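You operate a simulated robot arm through the tools that you are given. There is no shell and no other tool.

Carry out the task below with a simulated robot arm. There is one attempt and no reset: what you move stays moved.

TASK
Stop filling the pot and drain it with the black plug instead.
Fine: blue and black taps shut before the plugs are swapped, blue plug in the rack's middle hole; open the black tap wide and shut it once the pot is empty.
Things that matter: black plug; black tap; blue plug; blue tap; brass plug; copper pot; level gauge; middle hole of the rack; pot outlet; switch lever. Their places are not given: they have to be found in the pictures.

The check looks at the end state, three seconds after you hand in, the way a careful person would. Anything else that was tipped, shoved, dropped, spilled or broken makes it a failure.

THE ROBOT
A 7-joint arm with a two-finger parallel gripper, fixed in place. Base frame: the origin is at the foot of the arm, x ahead of it, y to its left, z up. Units: m, rad, N and s.
With the tool pointing down near the work surface it reaches from about 0.1 to 0.64 m from the base axis. Its first joint turns from -1.152 to 1.152 rad. Payload 1.57 kg.
The tool frame sits at the grasp point between the pads (the TCP): z along the fingers, y along the line on which they close. The tips reach 0.03 m beyond it. The gripper opens to 0.08 m. The fingers are 0.017 m wide and 0.012 m thick; the gripper's body (0.04 by 0.082 m) begins 0.08 m behind the TCP.
Orientation is told as [roll, pitch, yaw] about the base's x, y, z axes, in that order, counted from this pose: with the fingers straight down and closing along the base's y, the tool's x points along the base's -x, its y along +y and its z along -z.

THE INTERFACE
- The arm moves only by the tool jog_arm. Its argument "rows" is a list of rows, each an object (a shift or turn left out is 0, a gripper value left out holds the last) with "delta_rot": the turn, a rotation vector about the tool's x, y, z in rad, a list of three; "translation": the shift along the tool's x, y, z in cm, a list of three; "grip": the finger opening in cm, from 0 to 8. In form: [{"delta_rot": [ax, ay, az], "translation": [dx, dy, dz], "grip": grip}, ...]. A call has 1 to 20 rows; each row is the pose to reach, as a shift and turn from the pose commanded when the call began, along the tool's axes at that moment. A row lasts 0.2 s, in which the tool goes at most 0.05 m and 0.15 rad; a call with a longer step from one row to the next is refused whole, and so is a gripper value outside its range. A pose out of reach is approached as far as the arm can. The call stops where the force on the tool passes 90 N (or 10 N more than at its start, if that is more) or the arm is blocked; 0.2 s more then pass. Each finger travels about 0.072 m/s and halts on what it meets, pressing with about 34 N; the grip force reading is that of the motor and also rises with nothing between the fingers. The clock runs only during rows and for 0.2 s after the last one: add rows that repeat a pose to give the fingers time. It gives the time, the measured TCP pose, the force on the tool (base axes), the opening and the grip force at its end, in the units of the frame above (readings bear some noise), with the torque about the TCP (base axes, N m) and any sound that the robot's microphone picked up.
- Cameras (640 x 400 px; columns grow to the right, rows downward): "scene" is fixed at [0.0581, 0.4374, 1.4143]; the picture's right is [-0.74, -0.67, 0.00], its down [-0.43, 0.48, -0.77] and it looks along [0.52, -0.57, -0.64] (base axes); focal length 279 px, centre (320, 200). "wrist" rides on the gripper at [0.072, -0.007, -0.122] in the tool frame; the picture's right is [0.09, 1.00, 0.00], its down [-0.84, 0.08, -0.54] and it looks along [-0.54, 0.05, 0.84] (tool axes); focal length 238 px, centre (320, 200).
- get_image(camera): a new picture of that camera. The clock stands still meanwhile.
- locate(camera, pixels): there is no depth. For up to 12 entries [column, row, z] of the newest picture of that camera ("zoom" is the newest enlarged one), the place [x, y] in the base frame at which the ray of that pixel passes the height z, good to about 0.002 m. The clock stands still meanwhile.
- enlarge(camera, box): a new picture of the part [left, top, right, bottom] of that camera's present view, enlarged. The clock stands still meanwhile.
- job_done(): hands the job in; it is judged then, once.

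Unless the task says otherwise, let go and move clear before handing in.

The tools are called after "Call:" by a JSON object that holds its "api" and its "payload". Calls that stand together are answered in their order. jog_arm: Moves the arm, as the interface text tells. Its arguments: {"type":"object","properties":{"rows":{"type":"array","items":{"type":"object","properties":{"delta_rot":{"type":"array","items":{"type":"number"}},"translation":{"type":"array","items":{"type":"number"}},"grip":{"type":"number"}}}}},"required":["rows"]} The other tools are called the same way: get_image (camera) takes a picture; locate (camera, pixels) gives the place at which the rays of pixels pass given heights; enlarge (camera, box) takes an enlarged picture of a part of a camera's view; job_done () hands the job in.

At the start:

```text
clock: 0.0
tool_pos: [0.3417, -0.1853, 1.1726]
ee_rot: [0.0, 0.001, -0.001]
wrist_force: [-0.1, 0.5, 0.2]
torque: [0.04, -0.01, 0.01]
gripper_width: 0.0804
gripper_force: 0.1
```

scene: 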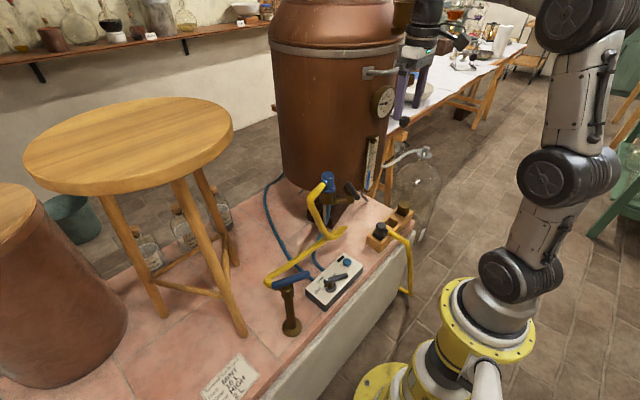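
wrist: 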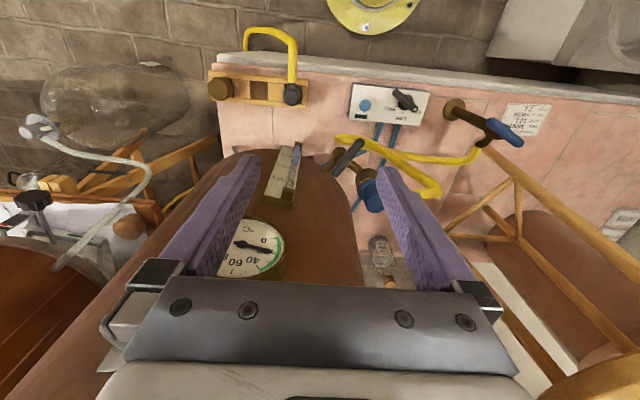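

The first pictures show the pot, a rack with plugs near scene (390,230), a switch box near (335,280), and a blue tap on a stand near (290,290). I'll enlarge these regions before moving anything.

Call:
{"api": "enlarge", "payload": {"camera": "scene", "box": [250, 160, 430, 345]}}

Call:
{"api": "enlarge", "payload": {"camera": "wrist", "box": [200, 10, 560, 235]}}

Call:
{"api": "enlarge", "payload": {"camera": "scene", "box": [300, 60, 450, 260]}}

```text
2.16 times, centred on (340, 252) of scene
```

zoom: 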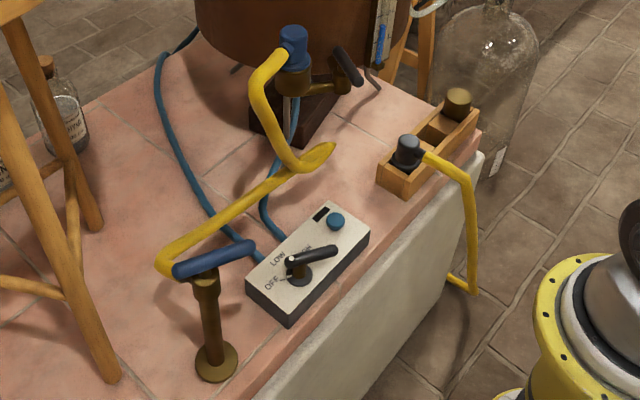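

```text
1.78 times, centred on (380, 122) of wrist
```

zoom: 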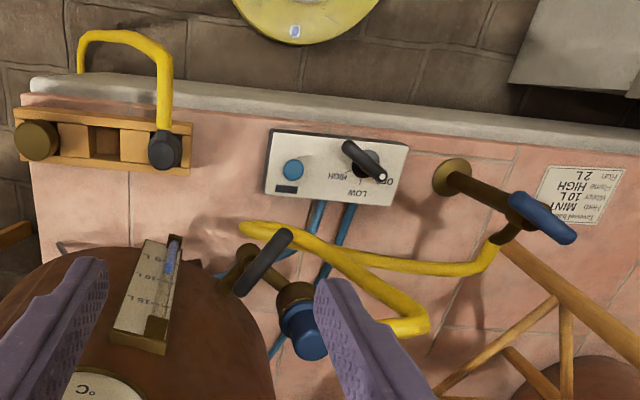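

```text
2.00 times, centred on (375, 160) of scene
```

zoom: 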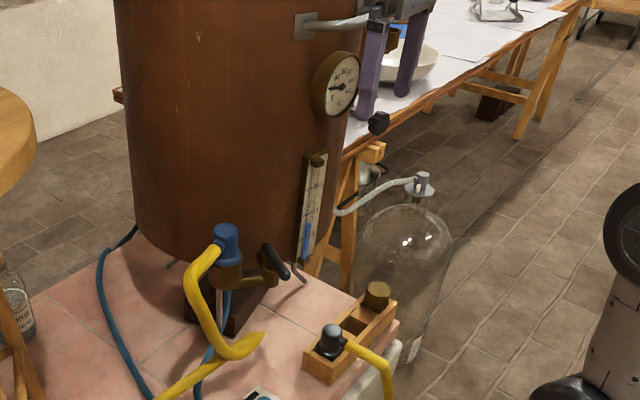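

The zoomed views show the blue plug standing in the pot outlet with a yellow hose to the blue-tap stand, the black plug with its hose in the near rack hole, and the brass plug in the far hole. The middle hole is empty. To get the bench height I'll triangulate shared points: the stand foot at scene (291,330) and wrist (453,106), and the box corners.

Call:
{"api": "get_image", "payload": {"camera": "scene"}}

Call:
{"api": "get_image", "payload": {"camera": "wrist"}}

Call:
{"api": "locate", "payload": {"camera": "scene", "pixels": [[291, 328, 0.5], [291, 328, 0.6], [291, 328, 0.7], [291, 328, 0.8], [328, 182, 0.8], [328, 182, 0.9], [328, 182, 1.0], [380, 230, 0.7], [380, 230, 0.8], [380, 230, 0.9]]}}

Call:
{"api": "locate", "payload": {"camera": "wrist", "pixels": [[455, 110, 0.5], [455, 110, 0.6], [455, 110, 0.7], [455, 110, 0.8], [370, 198, 0.8], [370, 198, 0.9], [370, 198, 1.0], [292, 95, 0.7], [292, 95, 0.8], [292, 95, 0.9]]}}

```text
taken
```

scene: 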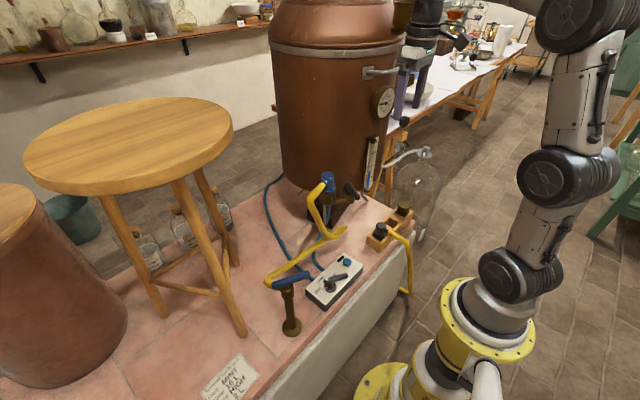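

```text
taken
```

wrist: 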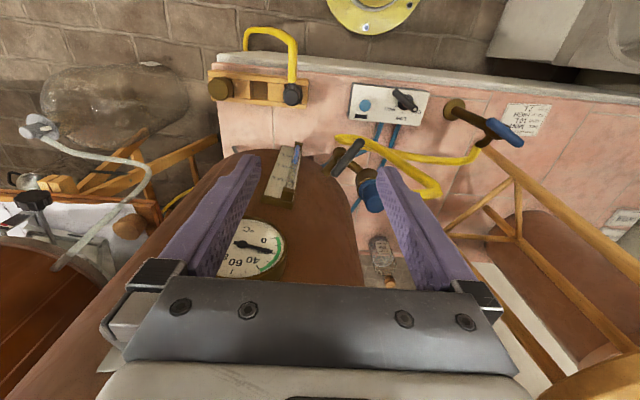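

```text
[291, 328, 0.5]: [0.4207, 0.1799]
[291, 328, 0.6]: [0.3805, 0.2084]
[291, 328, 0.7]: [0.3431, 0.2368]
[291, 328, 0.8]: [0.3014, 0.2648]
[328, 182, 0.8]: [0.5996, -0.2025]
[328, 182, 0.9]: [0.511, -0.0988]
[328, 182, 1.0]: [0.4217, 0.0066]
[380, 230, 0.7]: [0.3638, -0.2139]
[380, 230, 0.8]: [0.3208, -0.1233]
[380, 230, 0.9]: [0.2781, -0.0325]
```

```text
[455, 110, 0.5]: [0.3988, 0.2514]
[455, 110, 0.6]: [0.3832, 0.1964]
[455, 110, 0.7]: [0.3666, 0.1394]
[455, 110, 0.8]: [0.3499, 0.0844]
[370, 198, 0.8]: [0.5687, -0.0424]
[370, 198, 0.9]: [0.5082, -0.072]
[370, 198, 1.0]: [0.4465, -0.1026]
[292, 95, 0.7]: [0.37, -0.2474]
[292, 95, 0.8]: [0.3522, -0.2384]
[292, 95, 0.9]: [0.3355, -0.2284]
```

The two views agree on a bench height of about 0.60 m. The stand foot is near (0.383, 0.20) and the black plug near (0.37,-0.24). Next I'll look closely at the gauge, the outlet and the switch.

Call:
{"api": "enlarge", "payload": {"camera": "wrist", "box": [230, 130, 310, 220]}}

Call:
{"api": "enlarge", "payload": {"camera": "wrist", "box": [310, 70, 540, 220]}}

Call:
{"api": "enlarge", "payload": {"camera": "scene", "box": [300, 165, 380, 235]}}

Call:
{"api": "enlarge", "payload": {"camera": "scene", "box": [295, 240, 375, 310]}}

Call:
{"api": "enlarge", "payload": {"camera": "scene", "box": [350, 120, 400, 220]}}

Call:
{"api": "enlarge", "payload": {"camera": "scene", "box": [190, 260, 330, 400]}}

```text
4.44 times, centred on (270, 175) of wrist
```

zoom: 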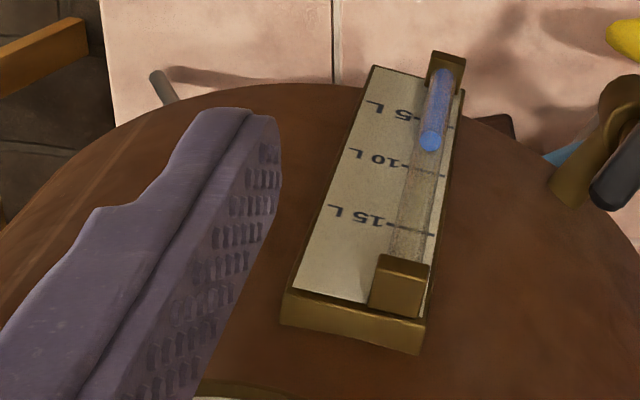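

```text
2.67 times, centred on (425, 145) of wrist
```

zoom: 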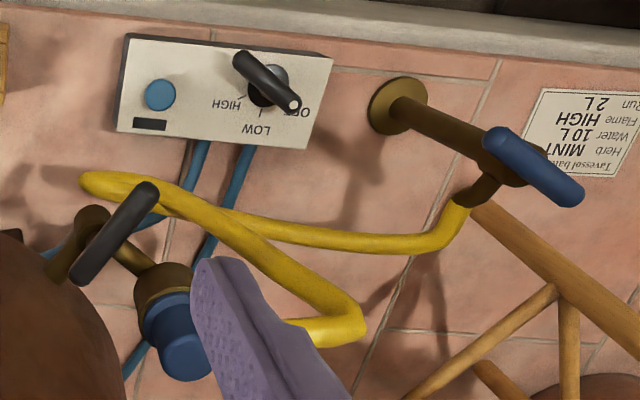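

```text
5.71 times, centred on (340, 200) of scene
```

zoom: 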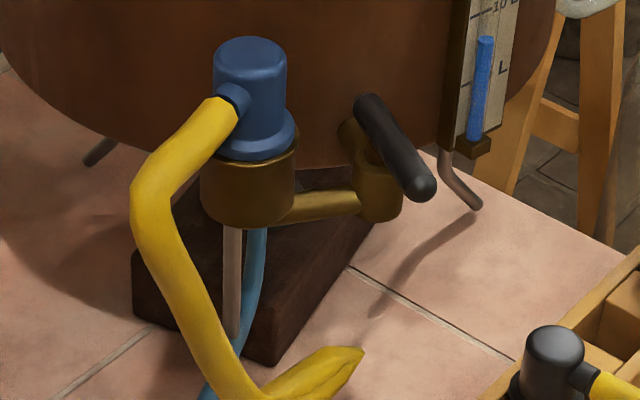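

```text
5.71 times, centred on (335, 275) of scene
```

zoom: 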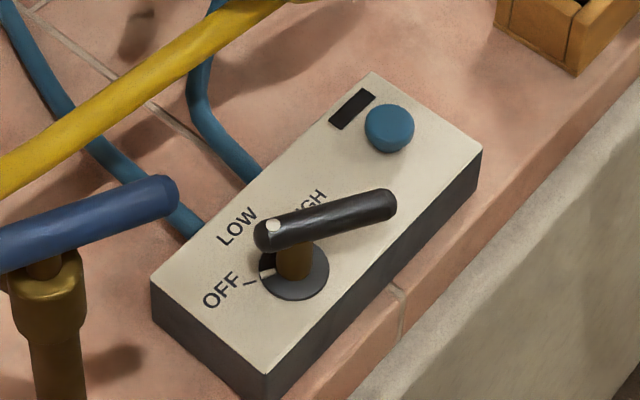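

```text
4.00 times, centred on (375, 170) of scene
```

zoom: 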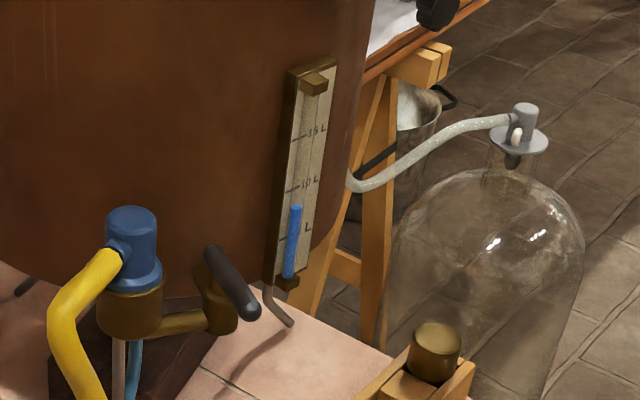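

```text
2.86 times, centred on (260, 330) of scene
```

zoom: 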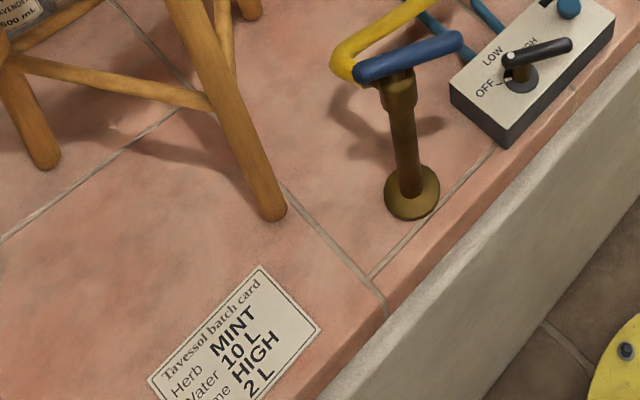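

The gauge reads about 8 L and the lever's white pointer sits at OFF. I'll triangulate the blue and black tap handles, the outlet cup and the rack from the two views.

Call:
{"api": "locate", "payload": {"camera": "scene", "pixels": [[276, 285, 0.75], [276, 285, 0.85], [307, 275, 0.75], [307, 275, 0.85], [349, 186, 0.75], [349, 186, 0.85], [358, 197, 0.75], [358, 197, 0.85], [378, 227, 0.7], [403, 209, 0.7]]}}

Call:
{"api": "locate", "payload": {"camera": "wrist", "pixels": [[491, 122, 0.75], [491, 122, 0.85], [520, 143, 0.75], [520, 143, 0.85], [361, 141, 0.75], [361, 141, 0.85], [336, 174, 0.75], [336, 174, 0.85], [292, 95, 0.7], [220, 89, 0.7]]}}

```text
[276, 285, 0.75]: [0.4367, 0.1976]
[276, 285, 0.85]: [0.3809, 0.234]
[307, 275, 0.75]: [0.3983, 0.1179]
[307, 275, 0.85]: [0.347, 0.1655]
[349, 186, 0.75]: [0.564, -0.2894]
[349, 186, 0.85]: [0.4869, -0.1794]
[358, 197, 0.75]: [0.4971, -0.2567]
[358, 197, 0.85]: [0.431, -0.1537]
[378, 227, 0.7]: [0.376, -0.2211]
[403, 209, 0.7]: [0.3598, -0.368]
```

```text
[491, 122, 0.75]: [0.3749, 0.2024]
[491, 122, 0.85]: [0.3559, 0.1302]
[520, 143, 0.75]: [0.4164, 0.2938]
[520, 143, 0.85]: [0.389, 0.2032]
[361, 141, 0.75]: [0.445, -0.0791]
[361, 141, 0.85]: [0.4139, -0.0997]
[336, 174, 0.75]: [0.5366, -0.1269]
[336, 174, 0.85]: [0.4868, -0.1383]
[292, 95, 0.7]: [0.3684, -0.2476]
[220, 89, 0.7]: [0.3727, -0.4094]
```

The blue handle triangulates to z≈0.82, running from (0.362,0.151) to (0.397,0.227). The black handle is at z≈0.89, around (0.43,-0.125). Before going near the blue tap I'll check the stool's clearance from scene pixels (233,140) and (245,335).

Call:
{"api": "locate", "payload": {"camera": "scene", "pixels": [[233, 140, 0.95], [233, 140, 1.05], [233, 140, 1.15], [245, 335, 0.6], [238, 262, 0.6], [175, 182, 1.0], [205, 170, 1.0], [222, 160, 1.0]]}}

Call:
{"api": "locate", "payload": {"camera": "wrist", "pixels": [[540, 390, 0.95], [540, 390, 1.05], [585, 350, 0.95], [585, 350, 1.05], [450, 232, 0.6], [640, 325, 0.95], [640, 325, 1.05]]}}

Call:
{"api": "enlarge", "payload": {"camera": "wrist", "box": [400, 180, 640, 400]}}

```text
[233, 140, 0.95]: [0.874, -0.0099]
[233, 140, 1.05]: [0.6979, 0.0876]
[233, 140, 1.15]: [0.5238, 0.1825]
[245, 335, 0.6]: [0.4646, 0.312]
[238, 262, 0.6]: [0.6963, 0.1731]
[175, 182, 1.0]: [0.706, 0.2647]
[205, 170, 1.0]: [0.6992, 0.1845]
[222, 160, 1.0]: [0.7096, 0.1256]
```

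```text
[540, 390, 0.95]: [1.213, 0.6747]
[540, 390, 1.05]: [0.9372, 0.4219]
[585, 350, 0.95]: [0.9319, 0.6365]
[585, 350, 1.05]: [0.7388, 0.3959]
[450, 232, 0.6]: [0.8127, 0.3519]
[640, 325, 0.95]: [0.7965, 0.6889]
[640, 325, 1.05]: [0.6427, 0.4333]
```

```text
1.82 times, centred on (520, 290) of wrist
```

zoom: 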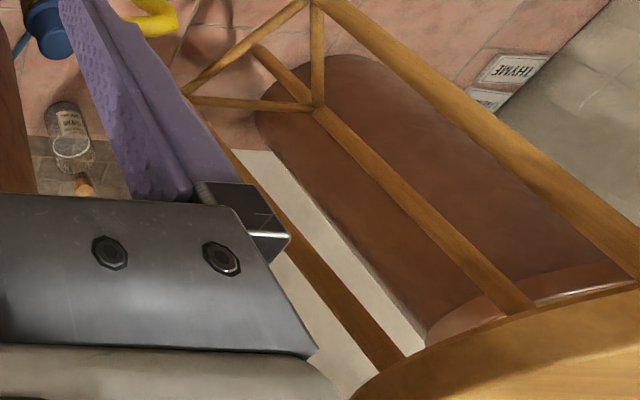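

The stool top comes out at z≈1.14 with its nearest edge at x≈0.46–0.49. That leaves room at the blue tap as long as I stay at smaller x. I'll move to about (0.34,0.17,1.0) to look down on the blue tap.

Call:
{"api": "jog_arm", "payload": {"rows": [{"translation": [0, 4.5, 2], "grip": 8}, {"translation": [0, 9, 4]}, {"translation": [0, 13.5, 6.5]}, {"translation": [0, 18, 9]}, {"translation": [0, 22.5, 11.5]}, {"translation": [0, 27, 14]}, {"translation": [0, 31.5, 16]}, {"translation": [0, 35.5, 17]}]}}

Call:
{"api": "get_image", "payload": {"camera": "wrist"}}

Call:
{"api": "get_image", "payload": {"camera": "scene"}}

```text
refused: row 3 steps farther than a row can; nothing moved
```

```text
taken
```

wrist: 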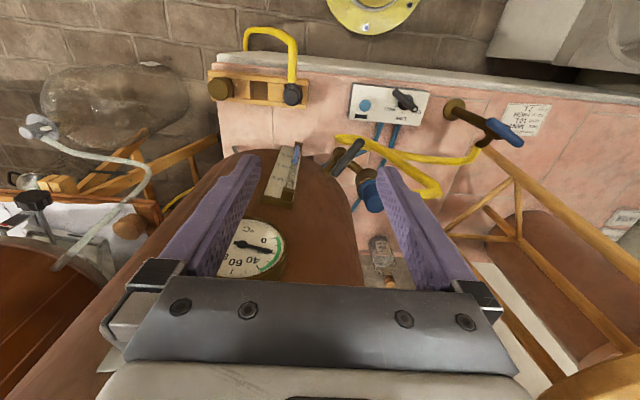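

```text
taken
```

scene: 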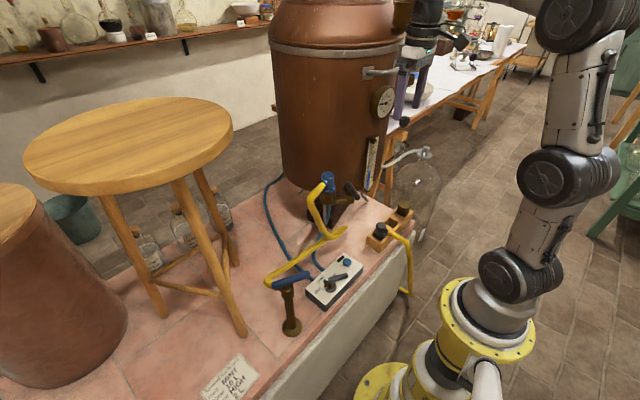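

The call was refused because row 3 stepped slightly more than 5 cm, and nothing moved. I'll resend the same move in smaller steps.

Call:
{"api": "jog_arm", "payload": {"rows": [{"translation": [0, 4, 2], "grip": 8}, {"translation": [0, 8, 4]}, {"translation": [0, 12, 6]}, {"translation": [0, 16, 8]}, {"translation": [0, 20, 10]}, {"translation": [0, 24, 12]}, {"translation": [0, 28, 14]}, {"translation": [0, 32, 16]}, {"translation": [0, 35.5, 17]}]}}

Call:
{"api": "get_image", "payload": {"camera": "wrist"}}

Call:
{"api": "get_image", "payload": {"camera": "scene"}}

```text
clock: 2.0
tool_pos: [0.3411, 0.1699, 1.0055]
ee_rot: [0.0, 0.001, 0.0]
wrist_force: [-0.2, -0.3, -0.1]
torque: [0.02, -0.03, -0.03]
gripper_width: 0.08
gripper_force: 0.1
```

```text
taken
```

wrist: 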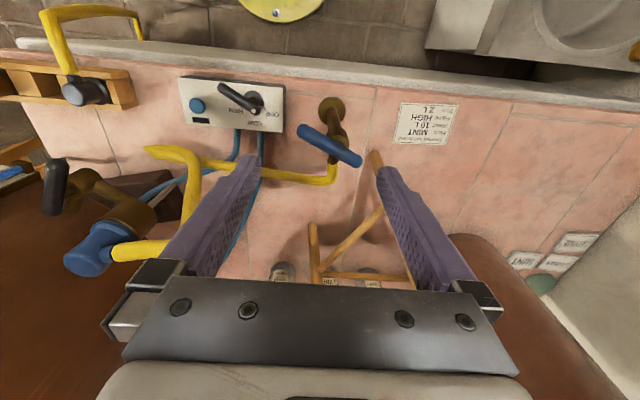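

```text
taken
```

scene: 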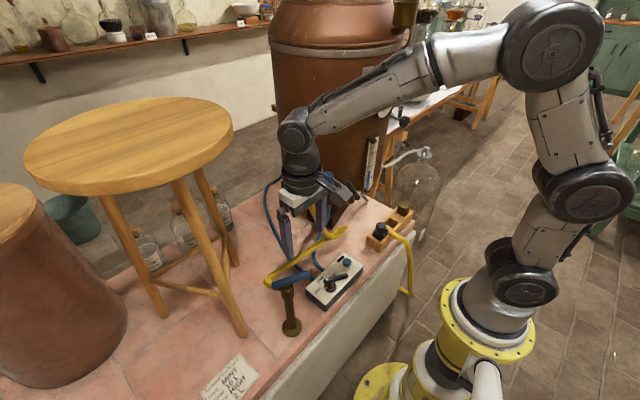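

The arm is at (0.341,0.170,1.006) with the blue tap in view at wrist (330,145). I'll enlarge the blue tap, the outlet with the black tap, the switch and the gauge.

Call:
{"api": "enlarge", "payload": {"camera": "wrist", "box": [260, 80, 390, 200]}}

Call:
{"api": "enlarge", "payload": {"camera": "wrist", "box": [10, 130, 240, 280]}}

Call:
{"api": "enlarge", "payload": {"camera": "scene", "box": [355, 130, 390, 195]}}

Call:
{"api": "enlarge", "payload": {"camera": "wrist", "box": [170, 65, 300, 140]}}

Call:
{"api": "locate", "payload": {"camera": "wrist", "pixels": [[305, 131, 0.82], [356, 160, 0.82], [331, 146, 0.82], [333, 110, 0.6], [55, 187, 0.89], [88, 187, 0.87], [120, 212, 0.87]]}}

```text
3.33 times, centred on (325, 140) of wrist
```

zoom: 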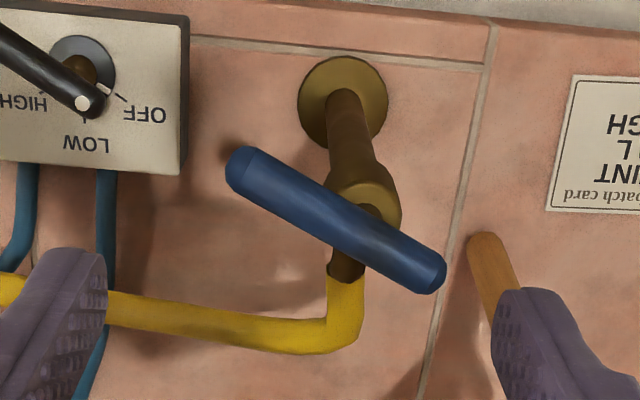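

```text
2.67 times, centred on (125, 205) of wrist
```

zoom: 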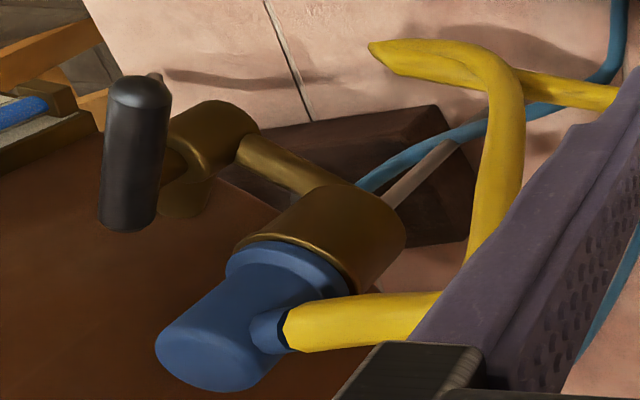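

```text
6.15 times, centred on (372, 162) of scene
```

zoom: 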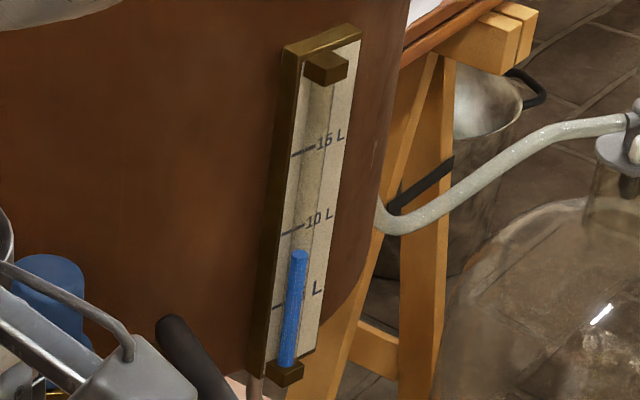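

```text
4.92 times, centred on (235, 102) of wrist
```

zoom: 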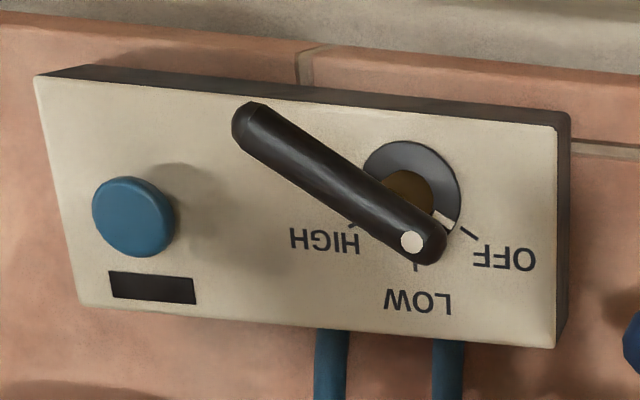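

```text
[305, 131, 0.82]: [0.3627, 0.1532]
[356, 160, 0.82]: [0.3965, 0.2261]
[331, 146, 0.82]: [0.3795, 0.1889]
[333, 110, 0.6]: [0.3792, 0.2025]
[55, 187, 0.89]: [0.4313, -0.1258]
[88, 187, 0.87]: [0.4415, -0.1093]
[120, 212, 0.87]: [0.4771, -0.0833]
```

The switch pointer sits on OFF. The blue handle's long end points toward (-x,-y), roughly 65–75° from the spout line, so it may be slightly open. I'll move above its stem near (0.379,0.200) and yaw the gripper so the fingers straddle the handle.

Call:
{"api": "jog_arm", "payload": {"rows": [{"translation": [-0.5, 0.4, 1], "delta_rot": [0, 0, -0.14], "grip": 8}, {"translation": [-1, 0.8, 2], "delta_rot": [0, 0, -0.28]}, {"translation": [-1.5, 1.2, 3], "delta_rot": [0, 0, -0.42]}, {"translation": [-2, 1.6, 4], "delta_rot": [0, 0, -0.56]}, {"translation": [-2.5, 2.0, 5], "delta_rot": [0, 0, -0.7]}, {"translation": [-3, 2.4, 6], "delta_rot": [0, 0, -0.84]}, {"translation": [-3.4, 2.8, 7], "delta_rot": [0, 0, -0.98]}, {"translation": [-3.8, 3.2, 8], "delta_rot": [0, 0, -1.12]}]}}

Call:
{"api": "get_image", "payload": {"camera": "wrist"}}

Call:
{"api": "get_image", "payload": {"camera": "scene"}}

Call:
{"api": "enlarge", "payload": {"camera": "scene", "box": [355, 130, 390, 195]}}

```text
clock: 3.8
tool_pos: [0.3799, 0.2009, 0.9212]
ee_rot: [0.001, 0.001, 1.124]
wrist_force: [0.9, -0.6, -0.1]
torque: [-0.02, 0.02, -0.01]
gripper_width: 0.08
gripper_force: 0.0
```

```text
taken
```

wrist: 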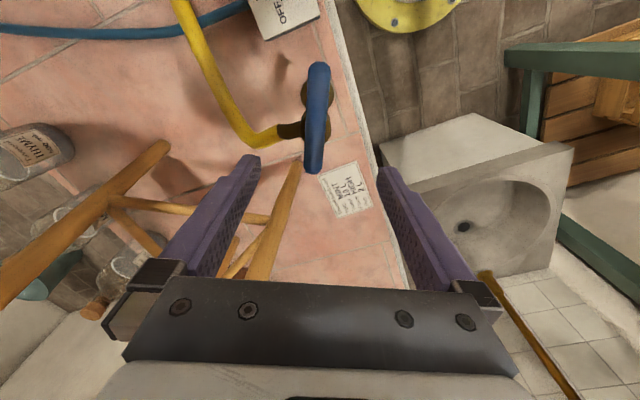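

```text
taken
```

scene: 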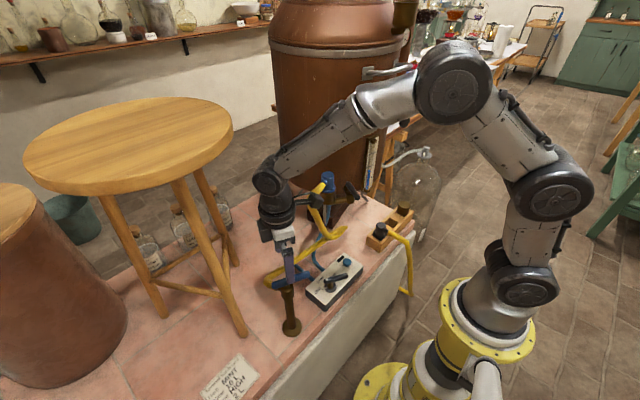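

```text
6.15 times, centred on (372, 162) of scene
```

zoom: 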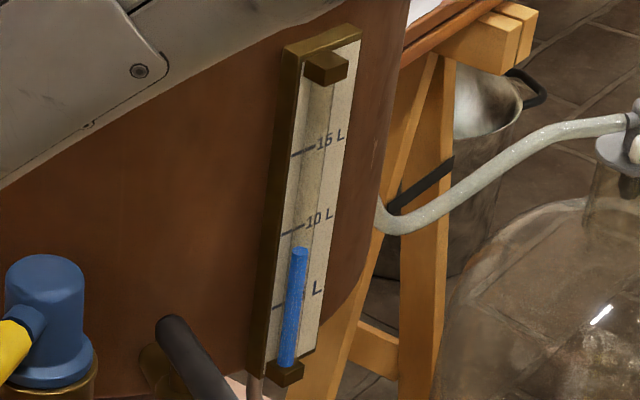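

The gauge top has risen from about row 252 to 248 in the zoom, so water is running in at roughly 0.15 L/s and the blue tap is partly open. I'll enlarge the handle and spout to get the angle between them.

Call:
{"api": "enlarge", "payload": {"camera": "wrist", "box": [240, 40, 400, 190]}}

Call:
{"api": "locate", "payload": {"camera": "wrist", "pixels": [[318, 68, 0.82], [315, 168, 0.82], [317, 120, 0.82], [322, 97, 0.6], [320, 96, 0.605], [295, 131, 0.79], [265, 140, 0.79], [318, 130, 0.8]]}}

```text
2.67 times, centred on (320, 115) of wrist
```

zoom: 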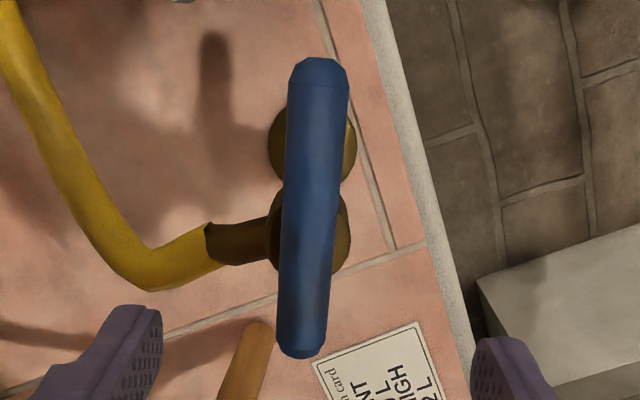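

```text
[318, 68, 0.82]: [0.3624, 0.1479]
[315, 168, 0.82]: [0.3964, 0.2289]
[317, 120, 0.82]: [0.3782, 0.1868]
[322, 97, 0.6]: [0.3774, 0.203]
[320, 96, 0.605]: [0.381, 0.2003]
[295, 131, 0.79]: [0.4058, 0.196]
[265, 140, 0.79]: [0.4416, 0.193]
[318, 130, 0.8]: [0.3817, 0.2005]
```

The spout points at about -7° and the handle's long end at about -113°, so the handle is some 16–20° short of straight across. I'll grip the long arm about 2.8 cm out from the stem, lowering first with the fingers 5 cm apart.

Call:
{"api": "jog_arm", "payload": {"rows": [{"translation": [2.5, -0.4, 1], "grip": 5}, {"translation": [2.5, -0.4, 4]}, {"translation": [2.5, -0.4, 7]}, {"translation": [2.5, -0.4, 9.7]}]}}

Call:
{"api": "get_image", "payload": {"camera": "wrist"}}

Call:
{"api": "get_image", "payload": {"camera": "scene"}}

Call:
{"api": "enlarge", "payload": {"camera": "scene", "box": [355, 130, 390, 195]}}

Call:
{"api": "enlarge", "payload": {"camera": "scene", "box": [230, 220, 350, 300]}}

```text
clock: 4.8
tool_pos: [0.3742, 0.1779, 0.8266]
ee_rot: [0.0, 0.0, 1.121]
wrist_force: [0.2, 0.7, -0.4]
torque: [-0.01, 0.0, 0.02]
gripper_width: 0.0498
gripper_force: 0.1
```

```text
taken
```

wrist: 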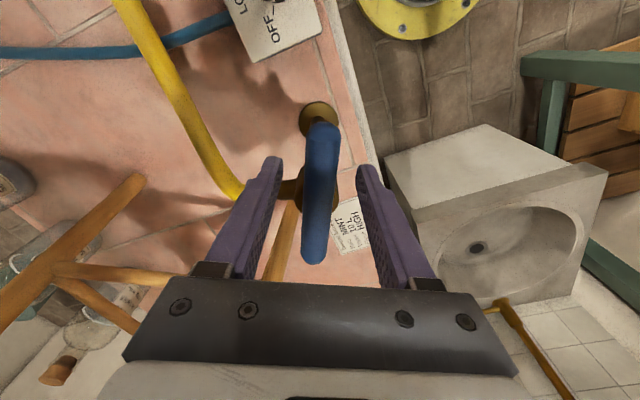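

```text
taken
```

scene: 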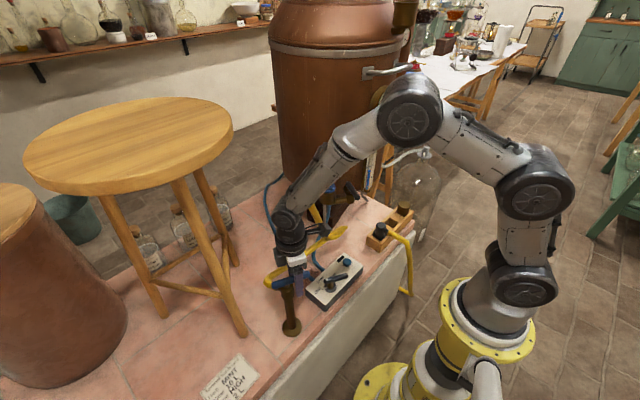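

```text
6.15 times, centred on (372, 162) of scene
```

zoom: 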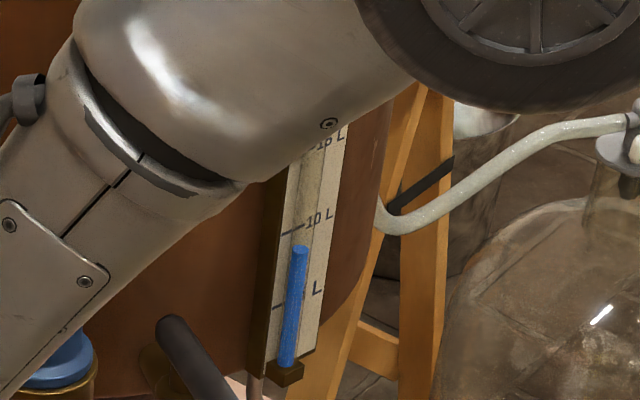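

```text
5.00 times, centred on (290, 260) of scene
```

zoom: 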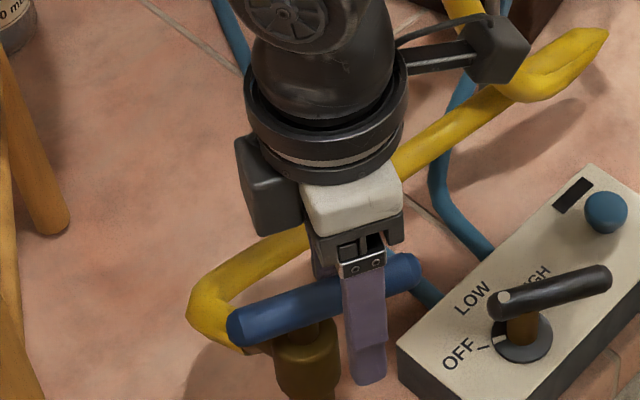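

The fingers straddle the handle's long arm at wrist (320,190), clear of the brass body. I'll close on it now.

Call:
{"api": "jog_arm", "payload": {"rows": [{"grip": 1.5}, {"grip": 1.5}, {"grip": 1.5}]}}

```text
clock: 5.6
tool_pos: [0.3744, 0.178, 0.8259]
ee_rot: [0.0, 0.0, 1.119]
wrist_force: [2.1, -1.6, -5.4]
torque: [0.33, -0.21, -0.08]
gripper_width: 0.0188
gripper_force: 32.5
```

The grip holds the bar at 18.8 mm with 32.5 N. I'll turn the handle counter-clockwise, seen from above, about the stem in small steps and watch the forces.

Call:
{"api": "jog_arm", "payload": {"rows": [{"translation": [-0.01, -0.13, 0], "delta_rot": [0, 0, -0.05]}, {"translation": [-0.02, -0.25, 0], "delta_rot": [0, 0, -0.1]}, {"translation": [-0.03, -0.37, 0], "delta_rot": [0, 0, -0.15]}, {"translation": [-0.05, -0.5, 0], "delta_rot": [0, 0, -0.2]}]}}

Call:
{"api": "get_image", "payload": {"camera": "scene"}}

Call:
{"api": "enlarge", "payload": {"camera": "scene", "box": [355, 130, 390, 195]}}

Call:
{"api": "get_image", "payload": {"camera": "wrist"}}

```text
clock: 6.6
tool_pos: [0.3795, 0.1769, 0.8262]
ee_rot: [-0.002, -0.004, 1.32]
wrist_force: [16.3, 3.9, -11.4]
torque: [-0.25, 0.08, -0.33]
gripper_width: 0.019
gripper_force: 32.8
```

```text
taken
```

scene: 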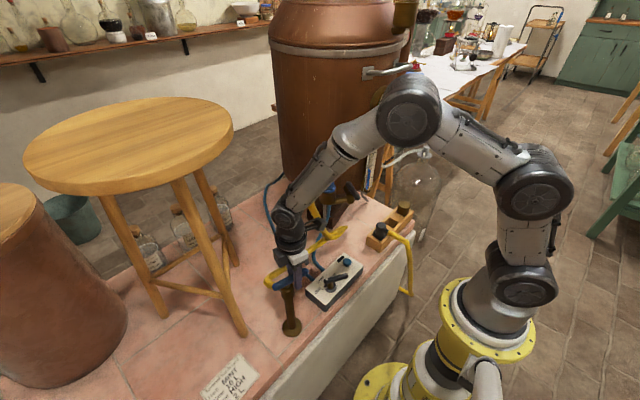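

```text
6.15 times, centred on (372, 162) of scene
```

zoom: 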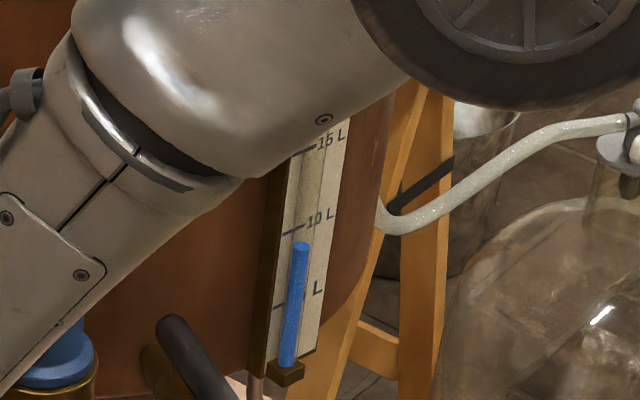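

```text
taken
```

wrist: 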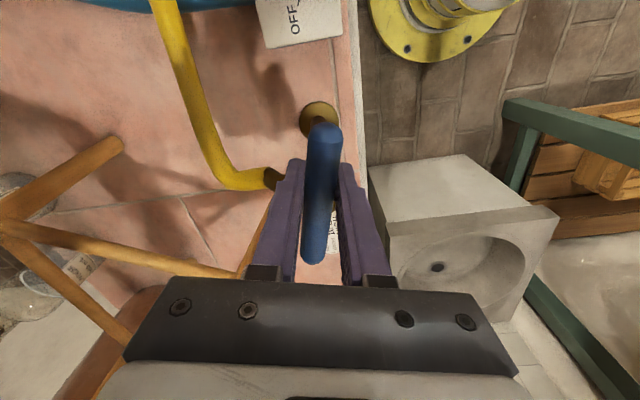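

The handle turned 0.2 rad with about 16 N of sideways force, which suggests its true radius is a little larger than I assumed. The gauge is still creeping up (row 243), so I'll keep turning the same way with a larger arc.

Call:
{"api": "jog_arm", "payload": {"rows": [{"translation": [0, -0.2, 0], "delta_rot": [0, 0, -0.05]}, {"translation": [-0.01, -0.38, 0], "delta_rot": [0, 0, -0.1]}, {"translation": [-0.03, -0.54, 0], "delta_rot": [0, 0, -0.15]}, {"translation": [-0.05, -0.7, 0], "delta_rot": [0, 0, -0.2]}]}}

Call:
{"api": "enlarge", "payload": {"camera": "scene", "box": [355, 130, 390, 195]}}

Call:
{"api": "get_image", "payload": {"camera": "wrist"}}

```text
clock: 7.6
tool_pos: [0.3844, 0.1758, 0.8257]
ee_rot: [-0.003, 0.0, 1.522]
wrist_force: [2.1, 21.8, -1.9]
torque: [0.41, -0.05, -0.02]
gripper_width: 0.0187
gripper_force: 33.2
```

```text
6.15 times, centred on (372, 162) of scene
```

zoom: 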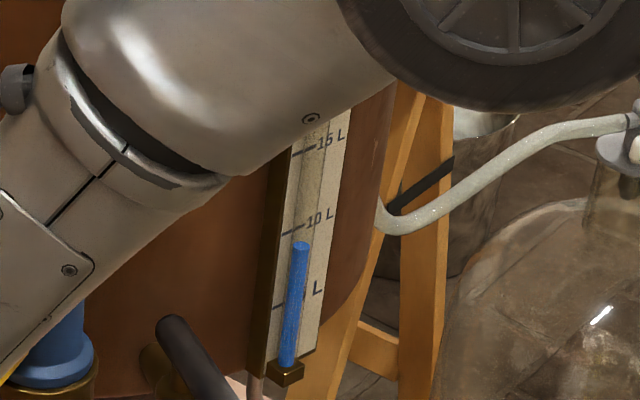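

```text
taken
```

wrist: 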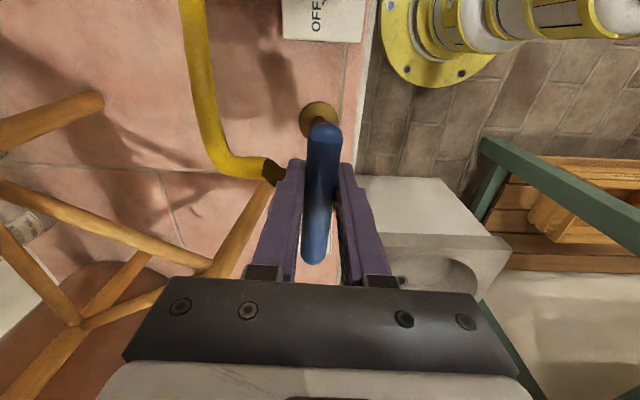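

The handle is now near straight across (yaw 1.522) and the gauge rise seems to have slowed. I'll take a tighter gauge picture, hold for 1 s, and compare.

Call:
{"api": "enlarge", "payload": {"camera": "scene", "box": [361, 160, 379, 175]}}

Call:
{"api": "jog_arm", "payload": {"rows": [{"translation": [0, 0, 0]}, {"translation": [0, 0, 0]}, {"translation": [0, 0, 0]}, {"translation": [0, 0, 0]}]}}

Call:
{"api": "enlarge", "payload": {"camera": "scene", "box": [361, 160, 379, 175]}}

```text
16.00 times, centred on (370, 168) of scene
```

zoom: 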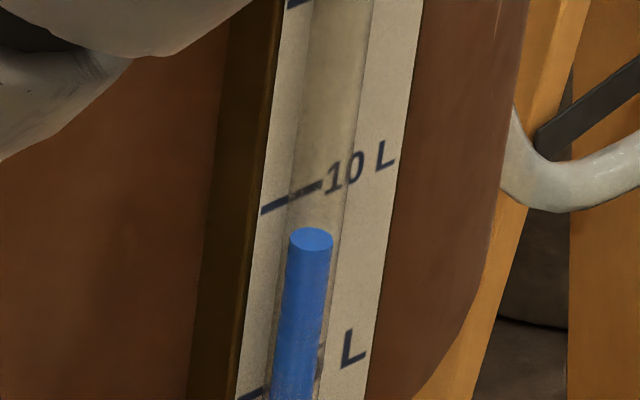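

```text
clock: 8.6
tool_pos: [0.3844, 0.1747, 0.8262]
ee_rot: [-0.001, 0.0, 1.521]
wrist_force: [-1.2, 23.9, 5.3]
torque: [0.06, 0.02, 0.1]
gripper_width: 0.0187
gripper_force: 33.2
```

```text
16.00 times, centred on (370, 168) of scene
```

zoom: 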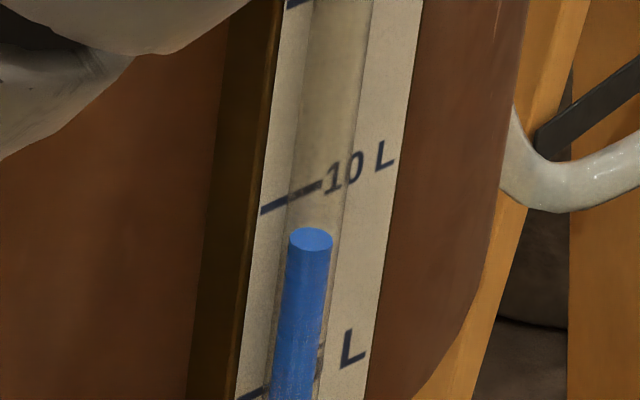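

The level stayed at row 238 over one second, so inflow has stopped. I'll turn slightly further to feel whether the tap is seated on its stop.

Call:
{"api": "jog_arm", "payload": {"rows": [{"translation": [-0.08, -0.13, 0], "delta_rot": [0, 0, -0.05]}, {"translation": [-0.12, -0.27, 0], "delta_rot": [0, 0, -0.1]}, {"translation": [-0.12, -0.27, 0], "delta_rot": [0, 0, -0.1]}]}}

Call:
{"api": "get_image", "payload": {"camera": "wrist"}}

Call:
{"api": "enlarge", "payload": {"camera": "scene", "box": [361, 160, 379, 175]}}

```text
clock: 9.4
tool_pos: [0.3849, 0.1737, 0.8257]
ee_rot: [0.005, -0.001, 1.62]
wrist_force: [-4.1, 8.0, 4.1]
torque: [0.46, 0.04, -0.79]
gripper_width: 0.0196
gripper_force: 33.7
```

```text
taken
```

wrist: 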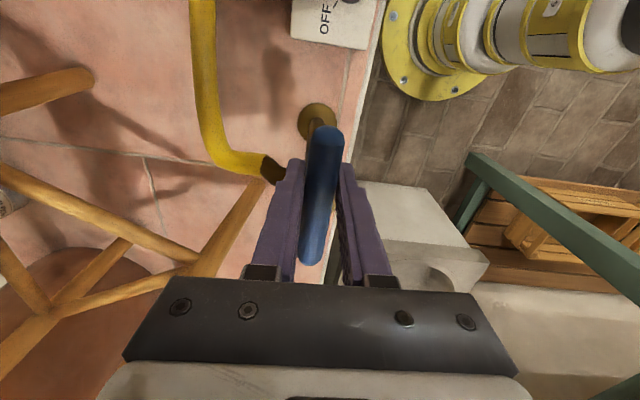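

```text
16.00 times, centred on (370, 168) of scene
```

zoom: 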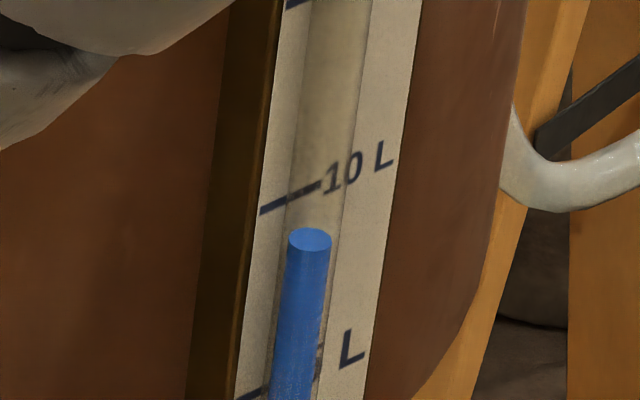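

Torque rose to -0.79 N·m and the handle stopped following, so the blue tap is on its shut stop. I'll release it, rise straight up, and check that it stays put.

Call:
{"api": "jog_arm", "payload": {"rows": [{"translation": [0, 0.1, 0], "delta_rot": [0, 0, 0.07]}, {"translation": [0, 0.1, 0], "delta_rot": [0, 0, 0.07], "grip": 5}, {"translation": [0, 0.1, 0], "delta_rot": [0, 0, 0.07], "grip": 5}, {"translation": [0, 0.1, -3], "delta_rot": [0, 0, 0.07]}, {"translation": [0, 0.1, -7], "delta_rot": [0, 0, 0.07]}, {"translation": [0, 0.1, -11], "delta_rot": [0, 0, 0.07]}, {"translation": [0, 0.1, -15], "delta_rot": [0, 0, 0.07]}]}}

Call:
{"api": "get_image", "payload": {"camera": "wrist"}}

Call:
{"api": "get_image", "payload": {"camera": "scene"}}

```text
clock: 11.0
tool_pos: [0.385, 0.1749, 0.977]
ee_rot: [0.001, -0.001, 1.551]
wrist_force: [-0.1, 0.4, 0.3]
torque: [0.02, 0.0, 0.03]
gripper_width: 0.05
gripper_force: 0.1
```

```text
taken
```

wrist: 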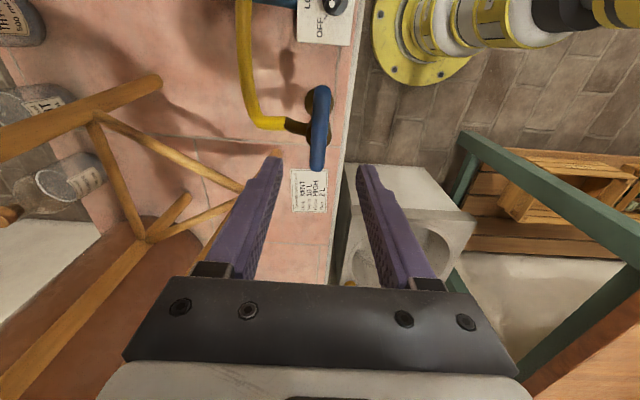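

```text
taken
```

scene: 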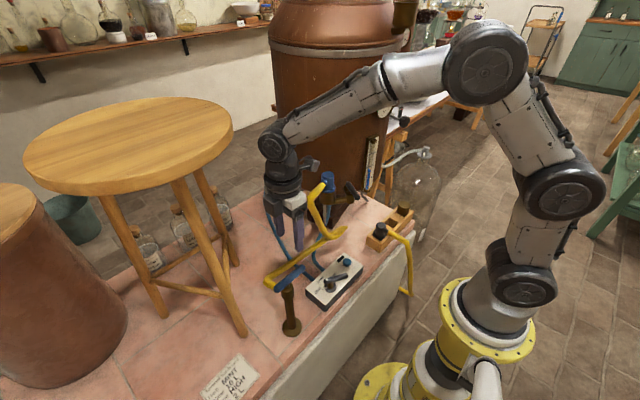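

The blue handle has stayed straight across after release. I'll unwind the gripper and move to about (0.36,-0.10,1.06) to look at the black tap and the pot outlet.

Call:
{"api": "jog_arm", "payload": {"rows": [{"translation": [2.4, 0.2, -2], "delta_rot": [0, 0, 0.141], "grip": 8}, {"translation": [4.8, 0.4, -4], "delta_rot": [0, 0, 0.282]}, {"translation": [7.3, 0.6, -6], "delta_rot": [0, 0, 0.423]}, {"translation": [9.8, 0.8, -8], "delta_rot": [0, 0, 0.564]}, {"translation": [12.2, 1.0, -8], "delta_rot": [0, 0, 0.705]}, {"translation": [14.7, 1.2, -8], "delta_rot": [0, 0, 0.846]}, {"translation": [17.2, 1.4, -8], "delta_rot": [0, 0, 0.987]}, {"translation": [19.6, 1.6, -8], "delta_rot": [0, 0, 1.128]}, {"translation": [22, 1.8, -8], "delta_rot": [0, 0, 1.269]}, {"translation": [24.5, 2.0, -8], "delta_rot": [0, 0, 1.41]}, {"translation": [27, 2.2, -8], "delta_rot": [0, 0, 1.55]}]}}

Call:
{"api": "get_image", "payload": {"camera": "wrist"}}

Call:
{"api": "get_image", "payload": {"camera": "scene"}}

Call:
{"api": "enlarge", "payload": {"camera": "wrist", "box": [230, 90, 430, 215]}}

```text
clock: 13.4
tool_pos: [0.3584, -0.0938, 1.053]
ee_rot: [0.001, 0.0, -0.005]
wrist_force: [-0.6, -0.3, 0.1]
torque: [0.02, 0.03, 0.0]
gripper_width: 0.08
gripper_force: 0.1
```

```text
taken
```

wrist: 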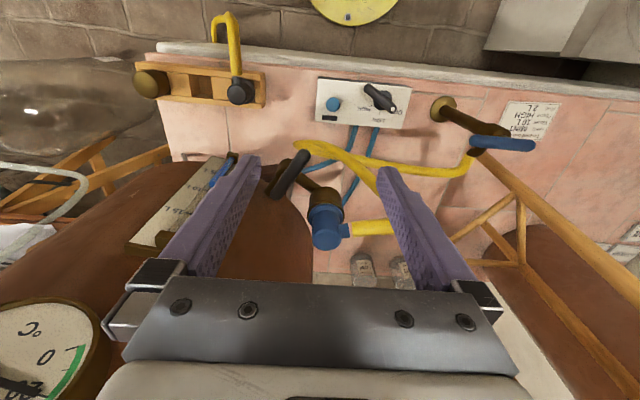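

```text
taken
```

scene: 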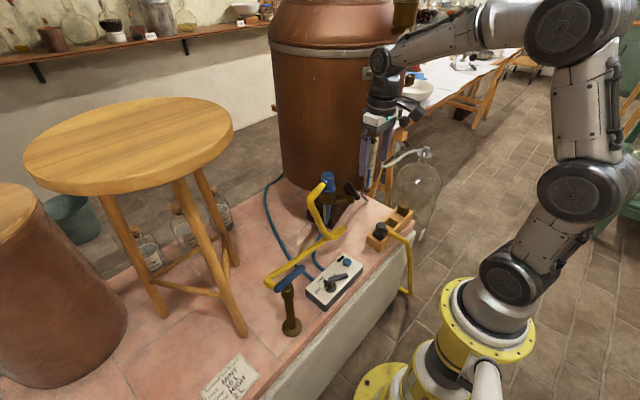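

```text
3.20 times, centred on (330, 152) of wrist
```

zoom: 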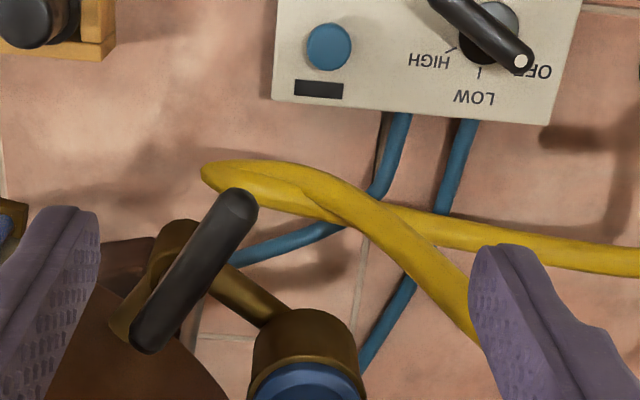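

From here the black handle runs from wrist (305,154) to (275,194) and the outlet pipe from (300,177) to (318,190). I'll locate both in base coordinates to get the angle between them.

Call:
{"api": "locate", "payload": {"camera": "wrist", "pixels": [[305, 154, 0.89], [275.5, 194, 0.89], [305, 154, 0.87], [275.5, 194, 0.87], [300, 177, 0.84], [317.5, 189.5, 0.84], [326, 190, 0.86], [326, 200, 0.87], [327, 238, 0.92], [327, 238, 0.9], [268, 195, 0.84], [384, 107, 0.63]]}}

Call:
{"api": "enlarge", "payload": {"camera": "scene", "box": [300, 160, 380, 220]}}

Call:
{"api": "enlarge", "payload": {"camera": "wrist", "box": [250, 140, 370, 260]}}

```text
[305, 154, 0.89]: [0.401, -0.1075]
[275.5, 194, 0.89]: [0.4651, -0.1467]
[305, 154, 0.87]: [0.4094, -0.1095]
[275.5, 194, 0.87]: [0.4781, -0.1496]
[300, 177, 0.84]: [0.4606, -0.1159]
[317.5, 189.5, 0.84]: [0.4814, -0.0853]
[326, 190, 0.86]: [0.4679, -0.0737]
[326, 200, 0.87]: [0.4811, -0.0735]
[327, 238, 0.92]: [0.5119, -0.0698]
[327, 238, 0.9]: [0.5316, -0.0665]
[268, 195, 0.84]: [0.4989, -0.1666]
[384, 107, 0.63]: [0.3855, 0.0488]
```

```text
6.67 times, centred on (340, 190) of scene
```

zoom: 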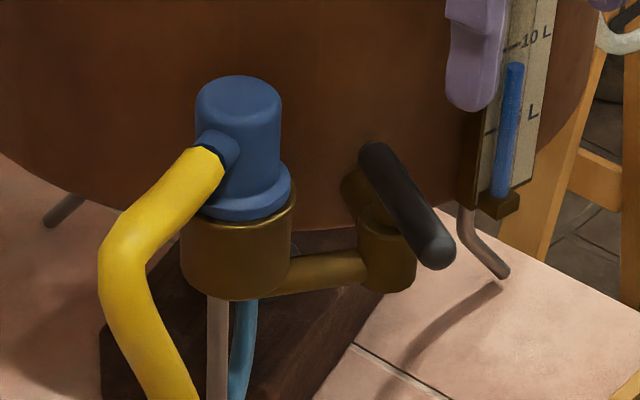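

```text
3.33 times, centred on (310, 200) of wrist
```

zoom: 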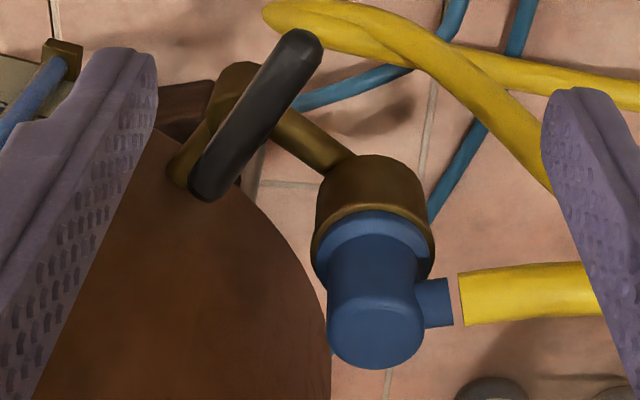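

The handle (≈148.6°) is square to the pipe leading to the cup (≈56°) but in line with the stub from the pot. The level rose while blue was open, so this position is probably open. Before choosing a turning path I need the pot wall's position, so I'll locate the gauge foot and the pot silhouettes.

Call:
{"api": "locate", "payload": {"camera": "scene", "pixels": [[367, 191, 0.8], [367, 191, 0.9], [367, 191, 1.0], [337, 194, 0.85], [350, 200.5, 0.84], [329, 196, 0.86], [329, 180, 0.92], [284, 180, 0.9], [389, 150, 0.9], [283, 170, 0.9]]}}

Call:
{"api": "locate", "payload": {"camera": "wrist", "pixels": [[232, 156.5, 0.8], [232, 156.5, 0.9], [232, 156.5, 1.0], [285, 168, 0.85], [323, 192, 0.86], [323, 192, 0.88], [313, 250, 0.9], [313, 250, 1.0]]}}

Call:
{"api": "enlarge", "payload": {"camera": "wrist", "box": [0, 130, 340, 320]}}

```text
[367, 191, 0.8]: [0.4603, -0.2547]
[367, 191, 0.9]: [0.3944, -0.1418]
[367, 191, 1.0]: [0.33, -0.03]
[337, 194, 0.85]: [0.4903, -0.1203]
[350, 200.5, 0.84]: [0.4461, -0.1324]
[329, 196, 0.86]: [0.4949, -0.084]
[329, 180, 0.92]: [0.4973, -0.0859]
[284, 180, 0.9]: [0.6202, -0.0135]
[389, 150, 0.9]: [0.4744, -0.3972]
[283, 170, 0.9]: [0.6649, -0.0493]
```

```text
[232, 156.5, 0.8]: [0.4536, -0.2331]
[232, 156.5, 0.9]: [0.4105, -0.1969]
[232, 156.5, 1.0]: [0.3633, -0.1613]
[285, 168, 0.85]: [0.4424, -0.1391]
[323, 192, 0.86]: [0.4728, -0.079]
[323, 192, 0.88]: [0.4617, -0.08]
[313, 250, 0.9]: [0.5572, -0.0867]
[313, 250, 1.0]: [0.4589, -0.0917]
```

```text
1.88 times, centred on (170, 225) of wrist
```

zoom: 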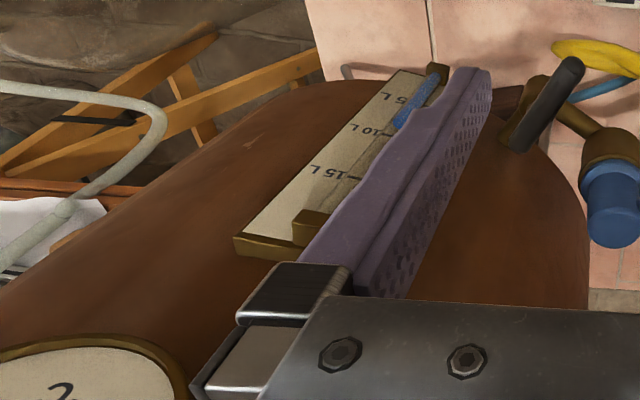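

The gauge foot triangulates to (0.443,-0.225,0.825) and the pot axis to about (0.655,-0.302) with r≈0.204, so there's room around the black tap's stem at (0.4455,-0.135). I'll yaw the gripper to -31° and come down over the handle's long arm at (0.4216,-0.1204).

Call:
{"api": "jog_arm", "payload": {"rows": [{"translation": [-1.6, -0.7, 1], "delta_rot": [0, 0, 0.137], "grip": 5}, {"translation": [-3.2, -1.4, 2.5], "delta_rot": [0, 0, 0.274]}, {"translation": [-4.8, -2.1, 4], "delta_rot": [0, 0, 0.411]}, {"translation": [-6.3, -2.7, 5.5], "delta_rot": [0, 0, 0.543]}, {"translation": [-6.3, -2.7, 8], "delta_rot": [0, 0, 0.543]}]}}

Call:
{"api": "get_image", "payload": {"camera": "wrist"}}

Call:
{"api": "get_image", "payload": {"camera": "scene"}}

```text
clock: 14.6
tool_pos: [0.4228, -0.1195, 0.9737]
ee_rot: [0.0, 0.0, -0.544]
wrist_force: [-0.1, 0.4, -0.9]
torque: [-0.01, -0.01, 0.01]
gripper_width: 0.0499
gripper_force: 0.1
```

```text
taken
```

wrist: 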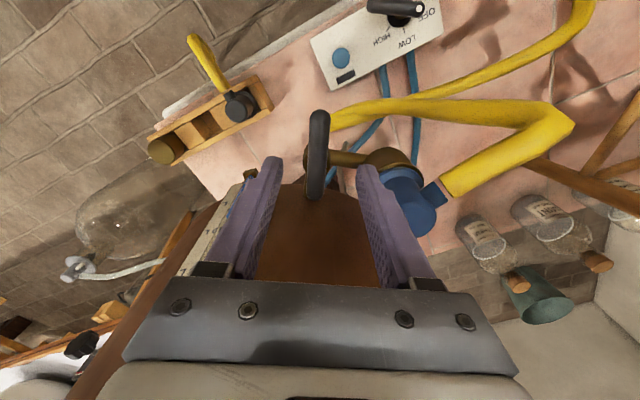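

```text
taken
```

scene: 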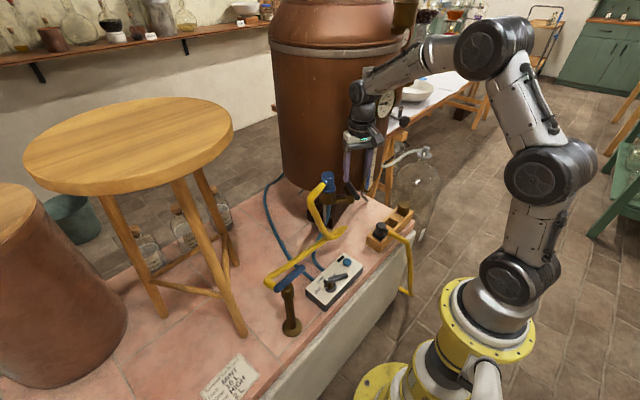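

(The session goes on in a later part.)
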